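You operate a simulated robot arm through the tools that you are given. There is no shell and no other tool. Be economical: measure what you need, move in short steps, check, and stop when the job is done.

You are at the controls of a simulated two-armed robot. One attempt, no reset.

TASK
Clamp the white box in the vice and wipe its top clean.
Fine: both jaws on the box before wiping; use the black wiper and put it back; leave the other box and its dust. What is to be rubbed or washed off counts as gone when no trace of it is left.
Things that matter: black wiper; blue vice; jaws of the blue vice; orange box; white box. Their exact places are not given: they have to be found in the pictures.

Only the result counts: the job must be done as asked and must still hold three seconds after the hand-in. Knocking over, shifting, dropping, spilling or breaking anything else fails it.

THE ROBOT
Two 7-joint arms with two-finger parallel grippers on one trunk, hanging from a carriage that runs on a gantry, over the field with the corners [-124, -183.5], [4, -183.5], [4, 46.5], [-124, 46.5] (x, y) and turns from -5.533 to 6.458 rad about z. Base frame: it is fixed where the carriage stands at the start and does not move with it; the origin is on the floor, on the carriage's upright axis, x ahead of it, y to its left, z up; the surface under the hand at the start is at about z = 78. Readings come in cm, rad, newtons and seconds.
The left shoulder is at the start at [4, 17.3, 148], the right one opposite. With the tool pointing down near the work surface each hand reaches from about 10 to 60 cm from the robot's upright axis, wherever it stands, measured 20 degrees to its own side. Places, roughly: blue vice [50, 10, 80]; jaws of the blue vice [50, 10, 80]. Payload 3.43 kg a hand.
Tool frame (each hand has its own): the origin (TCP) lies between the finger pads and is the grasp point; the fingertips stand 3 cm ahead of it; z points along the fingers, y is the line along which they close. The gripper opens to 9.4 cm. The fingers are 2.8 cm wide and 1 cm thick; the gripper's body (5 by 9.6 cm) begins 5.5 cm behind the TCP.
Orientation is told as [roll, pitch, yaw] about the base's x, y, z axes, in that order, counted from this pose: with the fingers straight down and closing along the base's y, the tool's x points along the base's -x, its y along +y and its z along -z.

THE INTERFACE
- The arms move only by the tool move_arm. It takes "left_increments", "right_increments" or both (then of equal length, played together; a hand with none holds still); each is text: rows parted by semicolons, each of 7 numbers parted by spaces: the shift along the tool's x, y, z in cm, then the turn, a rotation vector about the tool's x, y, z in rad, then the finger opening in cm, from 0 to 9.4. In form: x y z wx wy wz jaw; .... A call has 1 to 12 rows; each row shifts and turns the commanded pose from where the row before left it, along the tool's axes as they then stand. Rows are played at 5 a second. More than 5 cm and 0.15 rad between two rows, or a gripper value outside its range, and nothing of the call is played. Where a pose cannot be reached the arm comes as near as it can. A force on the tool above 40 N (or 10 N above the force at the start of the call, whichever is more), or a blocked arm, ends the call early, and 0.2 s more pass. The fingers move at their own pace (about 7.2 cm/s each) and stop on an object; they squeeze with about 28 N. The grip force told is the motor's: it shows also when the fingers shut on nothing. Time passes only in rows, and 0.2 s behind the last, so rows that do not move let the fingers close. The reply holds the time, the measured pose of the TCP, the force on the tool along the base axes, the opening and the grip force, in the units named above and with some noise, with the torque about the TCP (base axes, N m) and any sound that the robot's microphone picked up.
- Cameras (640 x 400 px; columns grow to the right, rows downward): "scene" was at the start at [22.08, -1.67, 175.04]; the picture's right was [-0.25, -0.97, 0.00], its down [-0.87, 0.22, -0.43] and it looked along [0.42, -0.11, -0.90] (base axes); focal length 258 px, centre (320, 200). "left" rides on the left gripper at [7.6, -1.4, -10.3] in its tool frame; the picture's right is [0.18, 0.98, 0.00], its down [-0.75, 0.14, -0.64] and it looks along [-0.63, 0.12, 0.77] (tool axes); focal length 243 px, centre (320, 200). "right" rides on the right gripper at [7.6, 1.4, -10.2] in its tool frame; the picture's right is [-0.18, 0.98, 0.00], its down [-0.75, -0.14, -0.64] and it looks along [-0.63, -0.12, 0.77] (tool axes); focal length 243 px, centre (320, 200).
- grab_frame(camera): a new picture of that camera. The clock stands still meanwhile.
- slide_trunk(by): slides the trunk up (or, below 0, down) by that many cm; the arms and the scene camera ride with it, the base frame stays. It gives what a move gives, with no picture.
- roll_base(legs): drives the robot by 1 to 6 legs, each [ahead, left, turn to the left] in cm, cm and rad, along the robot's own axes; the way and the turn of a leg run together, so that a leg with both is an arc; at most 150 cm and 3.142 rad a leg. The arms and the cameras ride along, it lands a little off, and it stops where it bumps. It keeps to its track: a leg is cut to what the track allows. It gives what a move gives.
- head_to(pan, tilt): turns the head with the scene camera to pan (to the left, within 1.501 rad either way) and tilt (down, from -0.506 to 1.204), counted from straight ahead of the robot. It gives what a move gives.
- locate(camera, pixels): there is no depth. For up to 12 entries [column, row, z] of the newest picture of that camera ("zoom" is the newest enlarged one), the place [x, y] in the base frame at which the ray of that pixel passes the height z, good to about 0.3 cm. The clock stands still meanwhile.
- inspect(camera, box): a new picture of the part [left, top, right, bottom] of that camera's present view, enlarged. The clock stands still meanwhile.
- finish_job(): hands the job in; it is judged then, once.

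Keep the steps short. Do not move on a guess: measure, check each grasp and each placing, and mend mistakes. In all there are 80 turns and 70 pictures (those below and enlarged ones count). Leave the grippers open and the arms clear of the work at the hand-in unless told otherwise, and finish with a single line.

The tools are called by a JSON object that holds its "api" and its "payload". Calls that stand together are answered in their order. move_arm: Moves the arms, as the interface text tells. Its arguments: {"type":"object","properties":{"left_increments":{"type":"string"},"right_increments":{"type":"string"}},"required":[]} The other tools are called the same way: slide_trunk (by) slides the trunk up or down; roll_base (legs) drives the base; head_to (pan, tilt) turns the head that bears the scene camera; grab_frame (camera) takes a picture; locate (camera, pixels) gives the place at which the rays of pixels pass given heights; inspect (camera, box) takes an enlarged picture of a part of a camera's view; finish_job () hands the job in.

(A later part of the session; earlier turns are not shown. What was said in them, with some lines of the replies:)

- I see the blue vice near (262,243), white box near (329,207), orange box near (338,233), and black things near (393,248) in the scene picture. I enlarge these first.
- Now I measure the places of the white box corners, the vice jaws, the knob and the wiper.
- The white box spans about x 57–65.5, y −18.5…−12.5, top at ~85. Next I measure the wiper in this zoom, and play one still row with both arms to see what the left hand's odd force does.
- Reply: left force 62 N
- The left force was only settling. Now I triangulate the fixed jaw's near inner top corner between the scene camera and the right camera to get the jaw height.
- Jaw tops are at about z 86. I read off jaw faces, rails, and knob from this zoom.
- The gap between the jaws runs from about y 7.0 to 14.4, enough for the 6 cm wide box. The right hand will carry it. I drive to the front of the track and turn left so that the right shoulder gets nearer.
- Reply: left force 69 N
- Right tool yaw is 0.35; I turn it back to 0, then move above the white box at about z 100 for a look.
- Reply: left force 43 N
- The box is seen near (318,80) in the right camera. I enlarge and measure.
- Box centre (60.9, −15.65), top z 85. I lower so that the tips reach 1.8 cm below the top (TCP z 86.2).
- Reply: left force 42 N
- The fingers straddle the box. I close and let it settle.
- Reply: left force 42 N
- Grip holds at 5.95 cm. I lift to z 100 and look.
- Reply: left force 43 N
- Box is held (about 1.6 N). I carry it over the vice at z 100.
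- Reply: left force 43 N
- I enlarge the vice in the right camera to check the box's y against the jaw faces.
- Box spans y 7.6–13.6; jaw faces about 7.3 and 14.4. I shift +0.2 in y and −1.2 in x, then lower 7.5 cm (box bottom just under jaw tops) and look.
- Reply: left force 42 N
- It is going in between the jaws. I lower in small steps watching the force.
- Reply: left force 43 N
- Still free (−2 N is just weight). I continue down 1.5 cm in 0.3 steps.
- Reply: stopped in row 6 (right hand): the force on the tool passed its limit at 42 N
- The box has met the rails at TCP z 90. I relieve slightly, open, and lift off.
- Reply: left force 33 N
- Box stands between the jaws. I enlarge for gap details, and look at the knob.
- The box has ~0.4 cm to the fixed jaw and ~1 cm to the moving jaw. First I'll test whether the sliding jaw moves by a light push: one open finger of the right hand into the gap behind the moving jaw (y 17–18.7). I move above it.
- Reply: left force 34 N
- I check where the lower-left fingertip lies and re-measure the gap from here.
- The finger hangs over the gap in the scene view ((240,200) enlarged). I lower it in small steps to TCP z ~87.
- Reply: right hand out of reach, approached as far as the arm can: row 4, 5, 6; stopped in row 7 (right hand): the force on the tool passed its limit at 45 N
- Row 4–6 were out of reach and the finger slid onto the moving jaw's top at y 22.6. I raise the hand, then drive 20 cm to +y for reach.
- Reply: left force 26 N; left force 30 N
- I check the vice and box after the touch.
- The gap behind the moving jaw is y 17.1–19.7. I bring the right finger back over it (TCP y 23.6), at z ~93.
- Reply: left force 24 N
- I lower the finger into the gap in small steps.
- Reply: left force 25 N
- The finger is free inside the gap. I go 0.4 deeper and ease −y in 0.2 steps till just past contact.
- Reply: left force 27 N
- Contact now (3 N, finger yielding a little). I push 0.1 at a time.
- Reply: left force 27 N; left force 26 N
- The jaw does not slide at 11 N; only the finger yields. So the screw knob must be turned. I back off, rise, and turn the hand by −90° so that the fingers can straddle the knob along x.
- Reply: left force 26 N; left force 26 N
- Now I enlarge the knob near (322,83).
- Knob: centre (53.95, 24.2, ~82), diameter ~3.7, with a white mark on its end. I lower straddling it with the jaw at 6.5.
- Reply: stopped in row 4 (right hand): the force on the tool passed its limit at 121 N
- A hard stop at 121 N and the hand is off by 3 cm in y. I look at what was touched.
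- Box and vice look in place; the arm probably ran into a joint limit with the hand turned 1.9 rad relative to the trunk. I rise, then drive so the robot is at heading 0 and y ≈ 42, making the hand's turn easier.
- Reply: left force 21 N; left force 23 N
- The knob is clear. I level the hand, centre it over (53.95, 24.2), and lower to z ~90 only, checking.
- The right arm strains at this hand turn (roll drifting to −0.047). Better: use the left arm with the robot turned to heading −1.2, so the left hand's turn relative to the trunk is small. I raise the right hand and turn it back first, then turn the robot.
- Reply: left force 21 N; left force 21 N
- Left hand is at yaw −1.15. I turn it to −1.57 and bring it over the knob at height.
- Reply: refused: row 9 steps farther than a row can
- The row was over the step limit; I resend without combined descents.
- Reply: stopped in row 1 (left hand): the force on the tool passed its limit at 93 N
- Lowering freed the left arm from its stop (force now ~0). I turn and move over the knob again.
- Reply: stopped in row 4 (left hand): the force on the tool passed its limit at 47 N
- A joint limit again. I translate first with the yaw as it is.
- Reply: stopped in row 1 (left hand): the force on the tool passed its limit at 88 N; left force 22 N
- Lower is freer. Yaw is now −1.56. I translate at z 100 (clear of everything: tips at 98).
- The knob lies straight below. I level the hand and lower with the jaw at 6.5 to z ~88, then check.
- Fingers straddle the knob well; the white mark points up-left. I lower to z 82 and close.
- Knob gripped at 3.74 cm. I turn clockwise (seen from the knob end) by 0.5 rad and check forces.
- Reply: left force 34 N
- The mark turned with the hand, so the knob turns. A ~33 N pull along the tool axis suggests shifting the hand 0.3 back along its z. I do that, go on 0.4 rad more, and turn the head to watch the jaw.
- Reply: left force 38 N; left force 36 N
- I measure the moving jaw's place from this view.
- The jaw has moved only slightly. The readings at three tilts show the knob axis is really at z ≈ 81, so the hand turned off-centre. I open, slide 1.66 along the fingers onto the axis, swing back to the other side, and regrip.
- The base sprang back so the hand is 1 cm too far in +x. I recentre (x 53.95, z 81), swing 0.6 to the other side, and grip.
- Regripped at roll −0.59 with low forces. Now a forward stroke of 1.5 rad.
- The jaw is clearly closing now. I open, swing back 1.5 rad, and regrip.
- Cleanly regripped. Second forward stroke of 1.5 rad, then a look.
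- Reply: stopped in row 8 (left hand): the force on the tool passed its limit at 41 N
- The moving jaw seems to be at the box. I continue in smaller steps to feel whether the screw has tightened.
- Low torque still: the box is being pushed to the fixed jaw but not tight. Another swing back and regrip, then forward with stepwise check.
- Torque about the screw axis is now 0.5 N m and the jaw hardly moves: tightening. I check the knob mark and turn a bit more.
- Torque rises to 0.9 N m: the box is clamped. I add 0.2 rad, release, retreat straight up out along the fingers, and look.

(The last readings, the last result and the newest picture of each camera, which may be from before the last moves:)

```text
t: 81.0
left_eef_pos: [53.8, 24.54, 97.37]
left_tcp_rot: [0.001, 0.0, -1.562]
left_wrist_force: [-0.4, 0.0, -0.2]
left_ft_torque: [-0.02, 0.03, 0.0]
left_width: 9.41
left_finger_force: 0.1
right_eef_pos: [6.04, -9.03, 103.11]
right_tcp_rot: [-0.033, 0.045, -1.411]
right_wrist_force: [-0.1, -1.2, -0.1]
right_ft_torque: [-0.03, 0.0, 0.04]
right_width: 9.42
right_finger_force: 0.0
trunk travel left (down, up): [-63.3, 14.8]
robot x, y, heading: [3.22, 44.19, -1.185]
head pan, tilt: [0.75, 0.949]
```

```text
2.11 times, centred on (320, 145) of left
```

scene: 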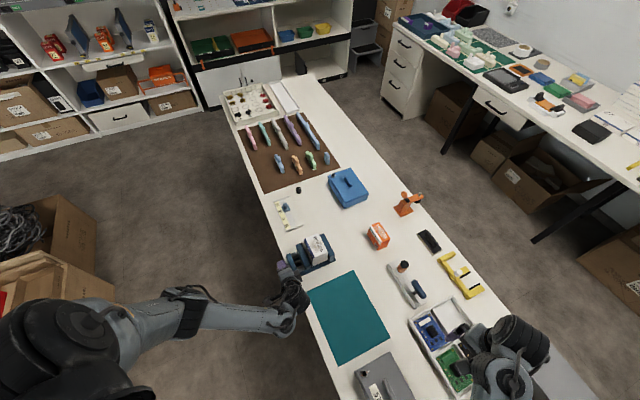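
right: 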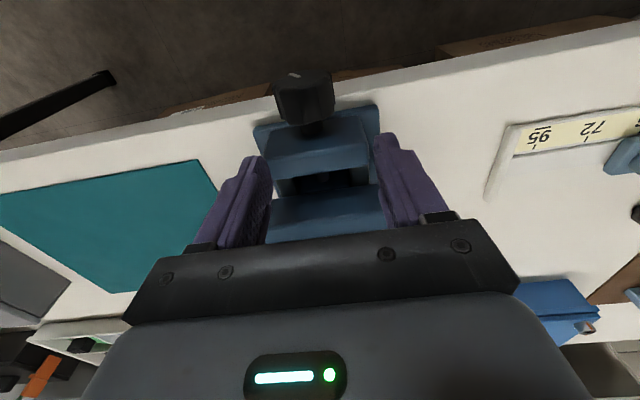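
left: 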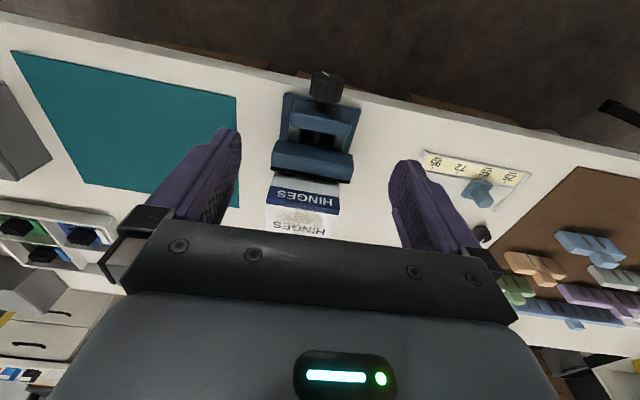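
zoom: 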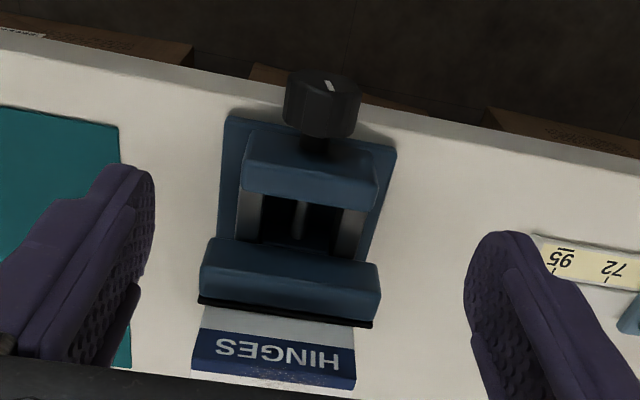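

The jaw face sits flush on the box. Now the wiper with the right arm. I raise the left hand a little, drive 44 cm in −y, then turn to heading 0.35 (the stance proven earlier), and set the head to look at the work.

{"api": "move_arm", "payload": {"left_increments": "0 0 -2 0 0 0 9.4; 0 0 -2 0 0 0 9.4; 0 0 0 0 0 0 9.4"}}

{"api": "roll_base", "payload": {"legs": [[41, -16.7, 0], [0, 0, 1.535]]}}

{"api": "head_to", "payload": {"pan": -0.45, "tilt": 1.05}}

{"api": "grab_frame", "payload": {"camera": "scene"}}

```text
t: 81.5
left_eef_pos: [53.89, 24.28, 99.99]
left_tcp_rot: [0.006, -0.016, -1.558]
left_wrist_force: [1.2, 1.3, -1.0]
left_ft_torque: [-0.21, 0.19, -0.12]
left_width: 9.41
left_finger_force: 0.0
right_eef_pos: [5.89, -9.01, 103.2]
right_tcp_rot: [-0.032, 0.043, -1.41]
right_wrist_force: [-0.1, 0.1, -0.2]
right_ft_torque: [0.0, 0.03, 0.04]
right_width: 9.37
right_finger_force: 0.1
trunk travel left (down, up): [-63.3, 14.8]
robot x, y, heading: [3.37, 44.73, -1.183]
head pan, tilt: [0.75, 0.949]
stopped in row 2 (left hand): the force on the tool passed its limit at 89 N (the readings are from after the stop); the commanded pose is now the measured one
```

```text
t: 87.9
left_eef_pos: [26.53, 49.82, 100.05]
left_tcp_rot: [0.008, -0.014, -0.039]
left_wrist_force: [0.8, 0.4, -2.7]
left_ft_torque: [-0.07, -0.22, -0.09]
left_width: 9.42
left_finger_force: 0.1
right_eef_pos: [57.23, 0.31, 103.12]
right_tcp_rot: [-0.032, 0.043, 0.108]
right_wrist_force: [0.0, 0.4, 0.0]
right_ft_torque: [-0.03, 0.0, 0.0]
right_width: 9.41
right_finger_force: 0.1
trunk travel left (down, up): [-63.3, 14.8]
robot x, y, heading: [3.83, 0.54, 0.333]
head pan, tilt: [0.75, 0.949]
```

```text
t: 89.3
left_eef_pos: [26.54, 49.85, 100.05]
left_tcp_rot: [0.008, -0.015, -0.04]
left_wrist_force: [-0.2, 2.0, -2.6]
left_ft_torque: [-0.19, -0.22, -0.16]
left_width: 9.4
left_finger_force: 0.1
right_eef_pos: [57.2, 0.32, 103.25]
right_tcp_rot: [-0.033, 0.044, 0.108]
right_wrist_force: [0.1, 0.6, 0.1]
right_ft_torque: [-0.01, 0.03, 0.0]
right_width: 9.4
right_finger_force: 0.1
trunk travel left (down, up): [-63.3, 14.8]
robot x, y, heading: [3.8, 0.78, 0.33]
head pan, tilt: [-0.45, 1.051]
```

```text
12 pictures are left
```

scene: 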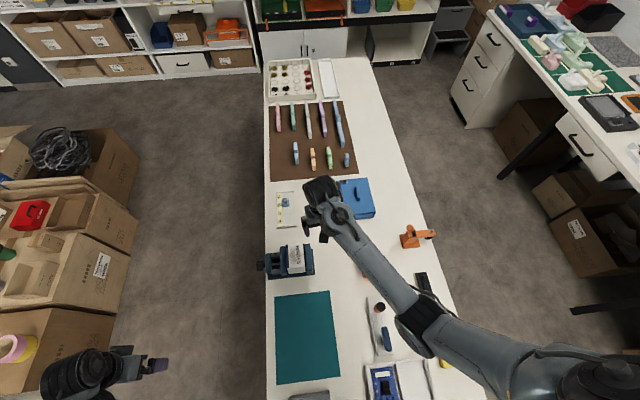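

I level the right hand and go above the wiper (40.1, −34.6).

{"api": "move_arm", "payload": {"right_increments": "0 0 0 -0.033 -0.043 0.108 9.4; 2.14 -4.36 0 0 0 0 9.4; 2.14 -4.36 0 0 0 0 9.4; 2.14 -4.36 0 0 0 0 9.4; 2.14 -4.36 0 0 0 0 9.4; 2.14 -4.36 0 0 0 0 9.4; 2.14 -4.36 0 0 0 0 9.4; 2.14 -4.36 0 0 0 0 9.4; 2.14 -4.36 0 0 0 0 9.4; 0 0 3 0 0 0 9.4; 0 0 0 0 0 0 9.4"}}

{"api": "grab_frame", "payload": {"camera": "right"}}

```text
t: 90.3
left_eef_pos: [26.56, 49.71, 100.03]
left_tcp_rot: [0.007, -0.013, -0.041]
left_wrist_force: [0.0, 0.7, -2.0]
left_ft_torque: [0.0, -0.14, -0.02]
left_width: 9.41
left_finger_force: 0.1
right_eef_pos: [51.25, -12.0, 103.17]
right_tcp_rot: [0.001, -0.009, -0.019]
right_wrist_force: [4.4, 1.6, -7.4]
right_ft_torque: [-0.28, -0.11, -0.19]
right_width: 9.41
right_finger_force: 0.1
trunk travel left (down, up): [-63.3, 14.8]
robot x, y, heading: [3.9, 0.61, 0.333]
head pan, tilt: [-0.45, 1.051]
stopped in row 5 (right hand): the force on the tool passed its limit at 89 N (the readings are from after the stop); the commanded pose is now the measured one
```

```text
11 pictures are left
```

right: 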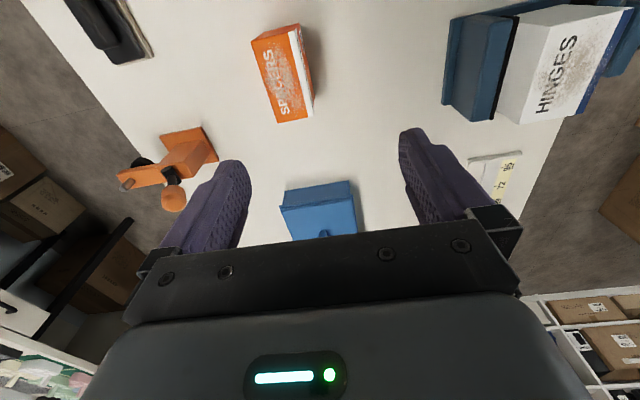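

The elbow limit again (hand too near the shoulder). The box looks snug between both jaws. I turn the robot to heading 0 and back off 8 cm so the wiper is at a comfortable distance.

{"api": "roll_base", "payload": {"legs": [[0, 0, -0.333], [-8, 0, 0]]}}

{"api": "move_arm", "payload": {"right_increments": "0 0 3 0 0 0 9.4; 0 0 0 0 0 -0.12 9.4; 0 0 0 0 0 -0.12 9.4; 0 0 0 0 0 -0.11 9.4; 0 0 0 0 0 0 9.4"}}

```text
t: 92.4
left_eef_pos: [33.49, 39.45, 99.95]
left_tcp_rot: [0.008, -0.014, -0.378]
left_wrist_force: [0.3, 1.5, -1.9]
left_ft_torque: [-0.15, -0.11, -0.07]
left_width: 9.39
left_finger_force: 0.0
right_eef_pos: [36.55, -27.03, 103.11]
right_tcp_rot: [0.001, -0.008, -0.357]
right_wrist_force: [5.0, 8.8, -14.6]
right_ft_torque: [-1.62, -0.48, -0.87]
right_width: 9.42
right_finger_force: 0.1
trunk travel left (down, up): [-63.3, 14.8]
robot x, y, heading: [-4.14, 0.59, -0.005]
head pan, tilt: [-0.45, 1.051]
```

```text
t: 93.6
left_eef_pos: [33.6, 39.52, 100.05]
left_tcp_rot: [0.007, -0.014, -0.379]
left_wrist_force: [-0.5, 1.2, -1.7]
left_ft_torque: [-0.2, -0.14, -0.15]
left_width: 9.4
left_finger_force: 0.0
right_eef_pos: [36.65, -27.07, 100.15]
right_tcp_rot: [-0.001, -0.008, -0.006]
right_wrist_force: [0.7, 0.1, -0.5]
right_ft_torque: [0.03, 0.01, 0.03]
right_width: 9.42
right_finger_force: 0.2
trunk travel left (down, up): [-63.3, 14.8]
robot x, y, heading: [-4.25, 0.87, -0.0]
head pan, tilt: [-0.45, 1.051]
```

Free now. I move above the wiper and look.

{"api": "move_arm", "payload": {"right_increments": "-1.7 -3.75 0 0 0 0 9.4; -1.75 -3.75 0 0 0 0 9.4; 0 0 3 0 0 0 9.4; 0 0 2 0 0 0 9.4; 0 0 0 0 0 0 9.4"}}

{"api": "inspect", "payload": {"camera": "right", "box": [220, 20, 420, 220]}}

```text
t: 94.8
left_eef_pos: [33.72, 39.48, 100.03]
left_tcp_rot: [0.007, -0.015, -0.377]
left_wrist_force: [-0.1, 0.8, -2.3]
left_ft_torque: [-0.11, -0.11, -0.05]
left_width: 9.38
left_finger_force: 0.1
right_eef_pos: [40.14, -34.6, 95.23]
right_tcp_rot: [-0.001, -0.007, -0.007]
right_wrist_force: [-0.1, 0.1, -0.8]
right_ft_torque: [-0.02, 0.0, 0.0]
right_width: 9.41
right_finger_force: 0.1
trunk travel left (down, up): [-63.3, 14.8]
robot x, y, heading: [-4.33, 0.61, -0.004]
head pan, tilt: [-0.45, 1.051]
```

```text
2.00 times, centred on (320, 120) of right
```

zoom: 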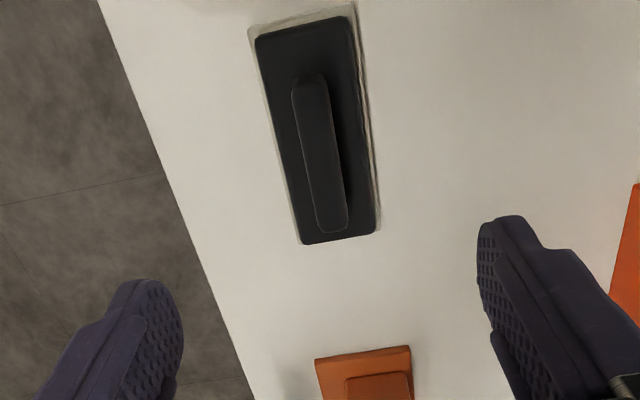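

{"api": "locate", "payload": {"camera": "zoom", "pixels": [[248, 28, 78], [352, 3, 78], [380, 230, 78], [300, 244, 80], [310, 76, 83], [332, 230, 83], [310, 76, 82], [332, 230, 82], [292, 95, 83], [330, 88, 83], [348, 218, 83], [317, 225, 83]]}}

```text
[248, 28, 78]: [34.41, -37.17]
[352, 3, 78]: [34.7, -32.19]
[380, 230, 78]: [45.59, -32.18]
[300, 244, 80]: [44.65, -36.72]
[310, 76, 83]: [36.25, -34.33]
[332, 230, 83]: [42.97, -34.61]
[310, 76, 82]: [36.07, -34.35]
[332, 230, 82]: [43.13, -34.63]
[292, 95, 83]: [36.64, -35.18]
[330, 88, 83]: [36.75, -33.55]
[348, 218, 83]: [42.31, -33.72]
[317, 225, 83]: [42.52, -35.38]
```

Handle centre ≈ (40, −34.5), 1.7 wide, top ~83.5. I lower to TCP z ~83.8 in decreasing steps.

{"api": "move_arm", "payload": {"right_increments": "0.1 0.05 4 0 0.007 0 9.4; 0 0 3 0 0 0 6; 0 0 2 0 0 0 6; 0 0 1 0 0 0 6; 0 0 0.8 0 0 0 6; 0 0 0.5 0 0 0 6; 0 0 0 0 0 0 6"}}

{"api": "move_arm", "payload": {"right_increments": "0 0 0 0 0 0 3; 0 0 0 0 0 0 0.5; 0 0 0 0 0 0 0.5; 0 0 0 0 0 0 0.5; 0 0 0 0 0 0 0.5"}}

```text
t: 96.4
left_eef_pos: [33.7, 39.52, 99.98]
left_tcp_rot: [0.006, -0.015, -0.377]
left_wrist_force: [-0.7, 1.7, -1.7]
left_ft_torque: [-0.11, -0.09, -0.07]
left_width: 9.41
left_finger_force: 0.0
right_eef_pos: [39.94, -34.54, 83.84]
right_tcp_rot: [-0.001, 0.0, -0.008]
right_wrist_force: [-0.2, -0.4, -0.4]
right_ft_torque: [-0.01, 0.0, 0.02]
right_width: 5.99
right_finger_force: 0.0
trunk travel left (down, up): [-63.3, 14.8]
robot x, y, heading: [-3.95, 0.07, 0.002]
head pan, tilt: [-0.45, 1.051]
```

```text
t: 97.6
left_eef_pos: [33.68, 39.51, 100.05]
left_tcp_rot: [0.007, -0.013, -0.378]
left_wrist_force: [-0.1, 1.4, -2.4]
left_ft_torque: [-0.12, -0.12, -0.05]
left_width: 9.4
left_finger_force: 0.1
right_eef_pos: [39.94, -34.57, 83.85]
right_tcp_rot: [-0.002, 0.0, -0.008]
right_wrist_force: [0.7, 0.9, 0.6]
right_ft_torque: [0.04, 0.04, -0.03]
right_width: 1.51
right_finger_force: 27.7
trunk travel left (down, up): [-63.3, 14.8]
robot x, y, heading: [-4.2, 0.72, 0.002]
head pan, tilt: [-0.45, 1.051]
```

Handle gripped at 1.51 cm; wiper home: TCP (39.94, −34.57, 83.85). I lift to z ~98 and drive back to the vice stance.

{"api": "move_arm", "payload": {"right_increments": "0 0 -2 0 0 0 0.5; 0 0 -4 0 0 0 0.5; 0 0 -4 0 0 0 0.5; 0 0 -4.5 0 0 0 0.5; 0 0 0 0 0 0 0.5"}}

{"api": "roll_base", "payload": {"legs": [[8, 0, 0], [0, 0, 0.35]]}}

{"api": "grab_frame", "payload": {"camera": "right"}}

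```text
t: 98.8
left_eef_pos: [33.67, 39.55, 100.09]
left_tcp_rot: [0.006, -0.015, -0.377]
left_wrist_force: [1.0, 0.8, -2.6]
left_ft_torque: [-0.17, -0.19, -0.13]
left_width: 9.39
left_finger_force: 0.0
right_eef_pos: [39.89, -34.15, 98.33]
right_tcp_rot: [-0.001, 0.0, -0.007]
right_wrist_force: [0.2, -0.8, -1.5]
right_ft_torque: [-0.03, 0.0, 0.02]
right_width: 1.46
right_finger_force: 28.1
trunk travel left (down, up): [-63.3, 14.8]
robot x, y, heading: [-3.89, 0.67, -0.006]
head pan, tilt: [-0.45, 1.051]
```

```text
t: 101.0
left_eef_pos: [25.76, 50.07, 100.07]
left_tcp_rot: [0.009, -0.013, -0.025]
left_wrist_force: [-0.1, 0.5, -3.0]
left_ft_torque: [0.0, -0.15, 0.01]
left_width: 9.39
left_finger_force: 0.0
right_eef_pos: [57.0, -16.75, 98.37]
right_tcp_rot: [-0.003, 0.001, 0.346]
right_wrist_force: [-0.8, 0.0, -1.2]
right_ft_torque: [0.01, 0.01, -0.03]
right_width: 1.49
right_finger_force: 27.3
trunk travel left (down, up): [-63.3, 14.8]
robot x, y, heading: [3.87, 0.13, 0.349]
head pan, tilt: [-0.45, 1.051]
```

```text
9 pictures are left
```

right: 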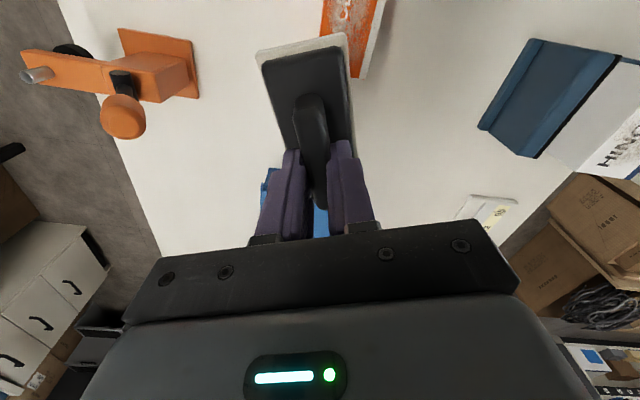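

Firm in hand. I turn the hand to yaw 0 and move over the box (54, 10.2) at z 98.

{"api": "move_arm", "payload": {"right_increments": "0 0 0 0 0 0.12 0.5; 0 0 0 0 0 0.12 0.5; 0 0 0 0 0 0.11 0.5; 0.5 4.5 0 0 0 0 0.5; 0.5 4.5 0 0 0 0 0.5; 0.5 4.5 0 0 0 0 0.5; 0.5 4.5 0 0 0 0 0.5; 0.5 4.5 0 0 0 0 0.5; 0.5 4.4 0 0 0 0 0.5; 0 0 1.5 0 0 0 0.5; 0 0 0 0 0 0 0.5"}}

{"api": "grab_frame", "payload": {"camera": "right"}}

```text
t: 103.3
left_eef_pos: [25.67, 50.08, 100.04]
left_tcp_rot: [0.007, -0.013, -0.024]
left_wrist_force: [0.3, 0.3, -1.9]
left_ft_torque: [-0.1, -0.15, -0.09]
left_width: 9.41
left_finger_force: 0.0
right_eef_pos: [54.04, 10.21, 96.71]
right_tcp_rot: [-0.001, 0.001, -0.004]
right_wrist_force: [0.9, 0.7, -0.5]
right_ft_torque: [-0.04, -0.01, -0.04]
right_width: 1.5
right_finger_force: 28.0
trunk travel left (down, up): [-63.3, 14.8]
robot x, y, heading: [3.6, 1.05, 0.351]
head pan, tilt: [-0.45, 1.051]
```

```text
8 pictures are left
```

right: 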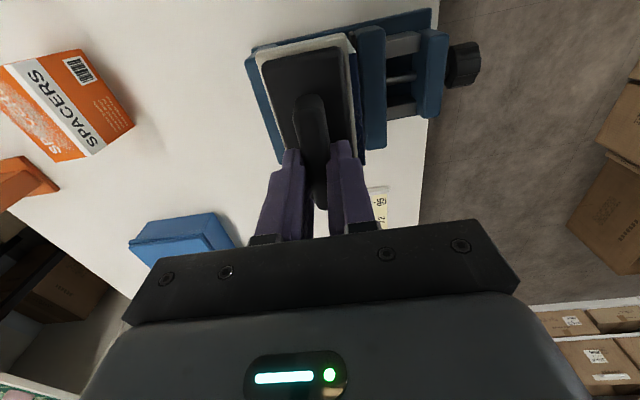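

The pad is over the box. I lower gently to contact.

{"api": "move_arm", "payload": {"right_increments": "0 0 1.2 0 0 0 0.5; 0 0 0.3 0 0 0 0.5; 0 0 0.2 0 0 0 0.5; 0 0 0.2 0 0 0 0.5; 0 0 0 0 0 0 0.5"}}

```text
t: 104.5
left_eef_pos: [25.95, 50.22, 99.97]
left_tcp_rot: [0.006, -0.014, -0.024]
left_wrist_force: [0.4, 0.6, -2.2]
left_ft_torque: [-0.11, -0.2, -0.08]
left_width: 9.4
left_finger_force: 0.1
right_eef_pos: [54.11, 10.17, 94.96]
right_tcp_rot: [-0.003, 0.0, -0.005]
right_wrist_force: [-5.4, -1.4, 24.3]
right_ft_torque: [0.01, -0.09, -0.06]
right_width: 1.51
right_finger_force: 27.8
trunk travel left (down, up): [-63.3, 14.8]
robot x, y, heading: [3.79, 0.81, 0.351]
head pan, tilt: [-0.45, 1.051]
```

Contact at 24 N; I ease off 0.1 and wipe back and forth in y and x.

{"api": "move_arm", "payload": {"right_increments": "0 0 -0.1 0 0 0 0.5; 0 1 0 0 0 0 0.5; 0 1 0 0 0 0 0.5; 0 -1 0 0 0 0 0.5; 0 -1 0 0 0 0 0.5; 0 -1 0 0 0 0 0.5; 0 -1 0 0 0 0 0.5; 0 1 0 0 0 0 0.5; 0 1 0 0 0 0 0.5; 1 0 0 0 0 0 0.5; -1 0 0 0 0 0 0.5; 0 0 0 0 0 0 0.5"}}

{"api": "move_arm", "payload": {"right_increments": "-1 0 0 0 0 0 0.5; 0 1 0 0 0 0 0.5; 0 1 0 0 0 0 0.5; 1 0 0 0 0 0 0.5; 1 0 0 0 0 0 0.5; 0 -1 0 0 0 0 0.5; 0 -1 0 0 0 0 0.5; 0 -1 0 0 0 0 0.5; 0 -1 0 0 0 0 0.5; -1 0 0 0 0 0 0.5; -1 0 0 0 0 0 0.5; 1 2 0 0 0 0 0.5"}}

```text
t: 107.2
left_eef_pos: [25.77, 50.18, 100.07]
left_tcp_rot: [0.006, -0.013, -0.025]
left_wrist_force: [0.9, 1.5, -1.9]
left_ft_torque: [-0.07, -0.15, -0.07]
left_width: 9.38
left_finger_force: 0.2
right_eef_pos: [54.09, 10.11, 94.89]
right_tcp_rot: [-0.001, -0.001, -0.002]
right_wrist_force: [-3.0, 0.8, 8.4]
right_ft_torque: [0.1, 0.05, 0.03]
right_width: 1.48
right_finger_force: 27.7
trunk travel left (down, up): [-63.3, 14.8]
robot x, y, heading: [3.88, 0.96, 0.355]
head pan, tilt: [-0.45, 1.051]
```

```text
t: 109.8
left_eef_pos: [25.69, 50.16, 100.06]
left_tcp_rot: [0.008, -0.014, -0.025]
left_wrist_force: [-0.8, 1.9, -2.0]
left_ft_torque: [-0.06, -0.13, -0.06]
left_width: 9.37
left_finger_force: 0.1
right_eef_pos: [54.27, 10.28, 95.02]
right_tcp_rot: [-0.001, 0.0, -0.004]
right_wrist_force: [-1.1, 2.4, 4.8]
right_ft_torque: [0.12, -0.18, 0.01]
right_width: 1.5
right_finger_force: 27.2
trunk travel left (down, up): [-63.3, 14.8]
robot x, y, heading: [3.62, 0.58, 0.352]
head pan, tilt: [-0.45, 1.051]
```

I lift and shift aside to look at the top.

{"api": "move_arm", "payload": {"right_increments": "0 0 -3.5 0 0 0 0.5; 0 -4.5 0 0 0 0 0.5; 0 -4.5 0 0 0 0 0.5; 0 -4.5 0 0 0 0 0.5; 0 0 0 0 0 0 0.5"}}

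{"api": "inspect", "payload": {"camera": "right", "box": [380, 0, 620, 190]}}

```text
t: 111.0
left_eef_pos: [25.92, 50.2, 100.08]
left_tcp_rot: [0.007, -0.013, -0.023]
left_wrist_force: [0.6, 0.6, -1.6]
left_ft_torque: [-0.11, -0.16, -0.08]
left_width: 9.4
left_finger_force: 0.1
right_eef_pos: [53.87, -3.39, 98.7]
right_tcp_rot: [-0.001, 0.001, -0.004]
right_wrist_force: [0.0, -0.1, -0.1]
right_ft_torque: [0.03, 0.01, 0.01]
right_width: 1.51
right_finger_force: 27.7
trunk travel left (down, up): [-63.3, 14.8]
robot x, y, heading: [3.43, 0.48, 0.352]
head pan, tilt: [-0.45, 1.051]
```

```text
2.11 times, centred on (500, 95) of right
```

zoom: 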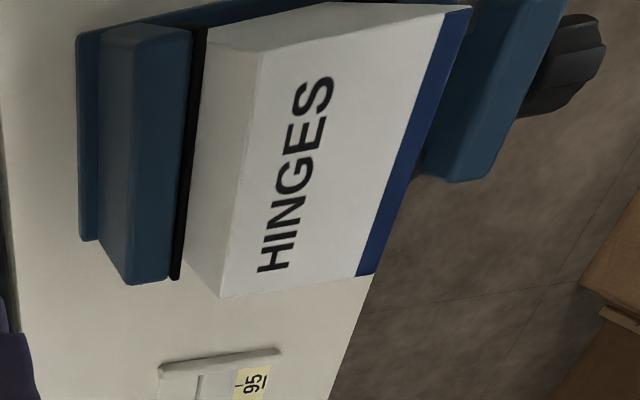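

It looks clean and clamped between both black jaw faces. One tighter look for faint traces.

{"api": "inspect", "payload": {"camera": "right", "box": [450, 0, 570, 110]}}

```text
3.64 times, centred on (510, 55) of right
```

zoom: 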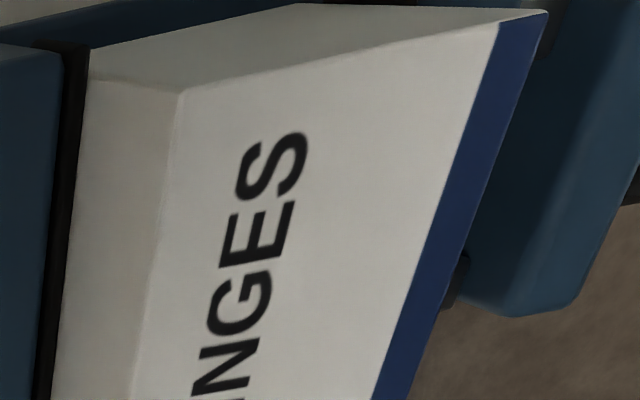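

The top is clean. I drive back to the wiper stance (heading 0, 8 cm back).

{"api": "roll_base", "payload": {"legs": [[0, 0, -0.352], [-8, 0, 0]]}}

{"api": "move_arm", "payload": {"right_increments": "0 0 0 0 0 -0.12 0.5; 0 0 0 0 0 -0.12 0.5; 0 0 0 0 0 -0.11 0.5; 0 0 0 0 0 0 0.5"}}

```text
t: 113.1
left_eef_pos: [33.26, 39.74, 100.04]
left_tcp_rot: [0.008, -0.012, -0.37]
left_wrist_force: [0.7, 2.5, -0.6]
left_ft_torque: [-0.18, -0.1, -0.12]
left_width: 9.39
left_finger_force: 0.1
right_eef_pos: [41.63, -20.25, 98.51]
right_tcp_rot: [-0.002, 0.0, -0.349]
right_wrist_force: [-0.8, -0.4, -0.5]
right_ft_torque: [-0.03, -0.05, 0.0]
right_width: 1.5
right_finger_force: 27.9
trunk travel left (down, up): [-63.3, 14.8]
robot x, y, heading: [-4.18, 0.4, 0.007]
head pan, tilt: [-0.45, 1.051]
```

```text
t: 114.1
left_eef_pos: [33.32, 39.73, 100.07]
left_tcp_rot: [0.006, -0.014, -0.37]
left_wrist_force: [0.6, 1.8, -2.0]
left_ft_torque: [-0.2, -0.08, -0.14]
left_width: 9.41
left_finger_force: 0.1
right_eef_pos: [41.72, -20.14, 98.65]
right_tcp_rot: [-0.003, 0.001, 0.001]
right_wrist_force: [0.3, 0.2, -1.0]
right_ft_torque: [-0.03, 0.01, 0.0]
right_width: 1.49
right_finger_force: 28.2
trunk travel left (down, up): [-63.3, 14.8]
robot x, y, heading: [-4.15, 0.45, 0.004]
head pan, tilt: [-0.45, 1.051]
```

I go to the wiper's home (39.94, −34.57) and lower to z ~86.

{"api": "move_arm", "payload": {"right_increments": "0.5 -4 0 0 0 0 0.5; 0.5 -4 0 0 0 0 0.5; 0.5 -4 0 0 0 0 0.5; 0.25 -2.4 0 0 0 0.008 0.5; 0 0 4 0 0 0 0.5; 0 0 4 0 0 0 0.5; 0 0 3 0 0 0 0.5; 0 0 1.5 0 0 0 0.5; 0 0 0 0 0 0 0.5"}}

{"api": "grab_frame", "payload": {"camera": "right"}}

```text
t: 116.1
left_eef_pos: [33.35, 39.64, 100.02]
left_tcp_rot: [0.006, -0.014, -0.37]
left_wrist_force: [0.4, 0.4, -1.8]
left_ft_torque: [-0.06, -0.09, -0.04]
left_width: 9.39
left_finger_force: 0.0
right_eef_pos: [40.24, -34.66, 86.1]
right_tcp_rot: [-0.002, 0.001, -0.009]
right_wrist_force: [-0.3, -0.6, -0.4]
right_ft_torque: [0.01, 0.0, 0.0]
right_width: 1.48
right_finger_force: 27.7
trunk travel left (down, up): [-63.3, 14.8]
robot x, y, heading: [-4.34, 0.22, 0.005]
head pan, tilt: [-0.45, 1.051]
```

```text
5 pictures are left
```

right: 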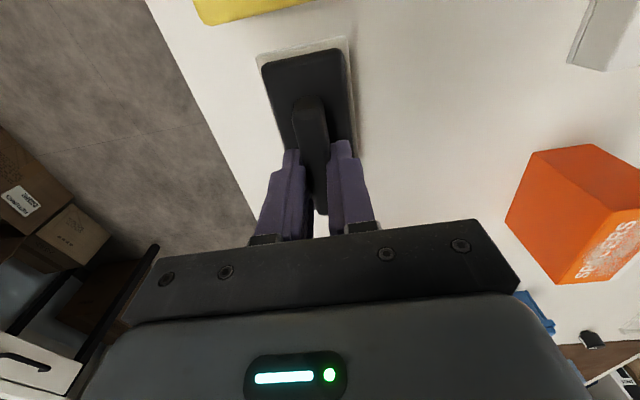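

Clear around it. I shift −0.2 in x and lower the last 2.2 cm gently.

{"api": "move_arm", "payload": {"right_increments": "0.2 0.05 1 0 0 0 0.5; 0 0 0.6 0 0 0 0.5; 0 0 0.3 0 0 0 0.5; 0 0 0.2 0 0 0 0.5; 0 0 0.1 0 0 0 0.5; 0 0 0 0 0 0 0.5"}}

```text
t: 117.5
left_eef_pos: [33.4, 39.64, 99.95]
left_tcp_rot: [0.008, -0.015, -0.371]
left_wrist_force: [1.1, 0.5, -2.5]
left_ft_torque: [-0.11, -0.1, -0.11]
left_width: 9.39
left_finger_force: 0.0
right_eef_pos: [39.7, -34.64, 84.06]
right_tcp_rot: [-0.002, 0.0, -0.007]
right_wrist_force: [-0.3, -1.3, -0.6]
right_ft_torque: [-0.01, -0.02, -0.01]
right_width: 1.47
right_finger_force: 27.6
trunk travel left (down, up): [-63.3, 14.8]
robot x, y, heading: [-3.8, 0.4, 0.006]
head pan, tilt: [-0.45, 1.051]
```

Not yet touching. I lower 0.1 at a time.

{"api": "move_arm", "payload": {"right_increments": "-0.1 0 0.1 0 0 0 0.5; 0 0 0.1 0 0 0 0.5; 0 0 0.1 0 0 0 0.5; 0 0 0 0 0 0 0.5"}}

```text
t: 118.5
left_eef_pos: [33.33, 39.68, 100.01]
left_tcp_rot: [0.006, -0.014, -0.37]
left_wrist_force: [-0.4, 1.3, -1.8]
left_ft_torque: [-0.12, -0.14, -0.07]
left_width: 9.4
left_finger_force: 0.0
right_eef_pos: [39.92, -34.69, 83.62]
right_tcp_rot: [0.0, -0.002, -0.007]
right_wrist_force: [-0.3, 0.6, 1.3]
right_ft_torque: [0.02, -0.03, 0.04]
right_width: 1.47
right_finger_force: 28.5
trunk travel left (down, up): [-63.3, 14.8]
robot x, y, heading: [-3.96, 0.67, 0.007]
head pan, tilt: [-0.45, 1.051]
5 turns are left
```

It is just resting (force turned positive). I open, lift clear, and look.

{"api": "move_arm", "payload": {"right_increments": "0 0 0 0 0 0 3; 0 0 0 0 0 0 6; 0 0 0 0 0 0 6; 0 0 -2 0 0 0 6; 0 0 -4 0 0 0 9.4; 0 0 -4 0 0 0 9.4; 0 0 -3 0 0 0 9.4; 0 0 0 0 0 0 9.4"}}

{"api": "grab_frame", "payload": {"camera": "right"}}

{"api": "grab_frame", "payload": {"camera": "scene"}}

```text
t: 120.3
left_eef_pos: [33.33, 39.68, 100.05]
left_tcp_rot: [0.007, -0.015, -0.371]
left_wrist_force: [-0.1, 1.1, -1.6]
left_ft_torque: [-0.08, -0.09, -0.08]
left_width: 9.39
left_finger_force: 0.0
right_eef_pos: [39.97, -34.66, 96.54]
right_tcp_rot: [0.0, 0.0, -0.008]
right_wrist_force: [0.4, 0.3, 0.4]
right_ft_torque: [0.0, 0.01, 0.03]
right_width: 9.41
right_finger_force: 0.0
trunk travel left (down, up): [-63.3, 14.8]
robot x, y, heading: [-4.14, 0.47, 0.002]
head pan, tilt: [-0.45, 1.051]
```

```text
4 pictures are left
```

right: 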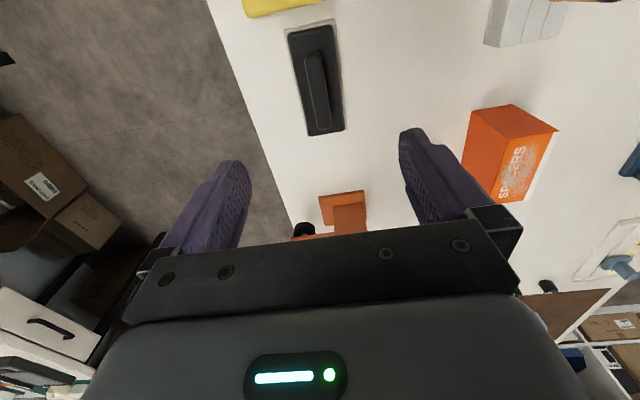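

```text
3 pictures are left
4 turns are left
```

scene: 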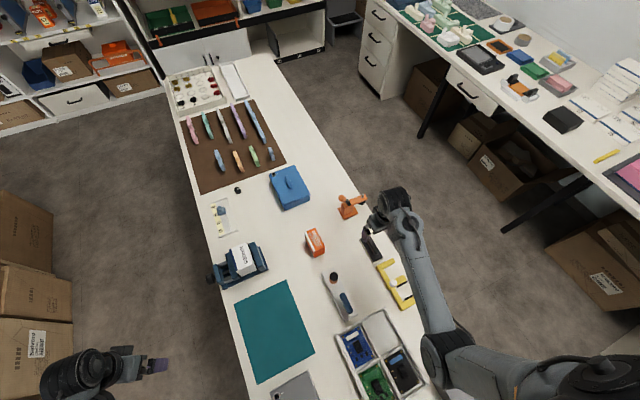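

The wiper is back in its place, the orange box and its dust are untouched, and the box is still clamped and clean. Both grippers are open and clear, so I hand in.

{"api": "finish_job", "payload": {}}

```text
The job is handed in.
```

The white box is clamped between both vice jaws and its top is wiped clean. The black wiper is back in its place, and the orange box still has its dust.
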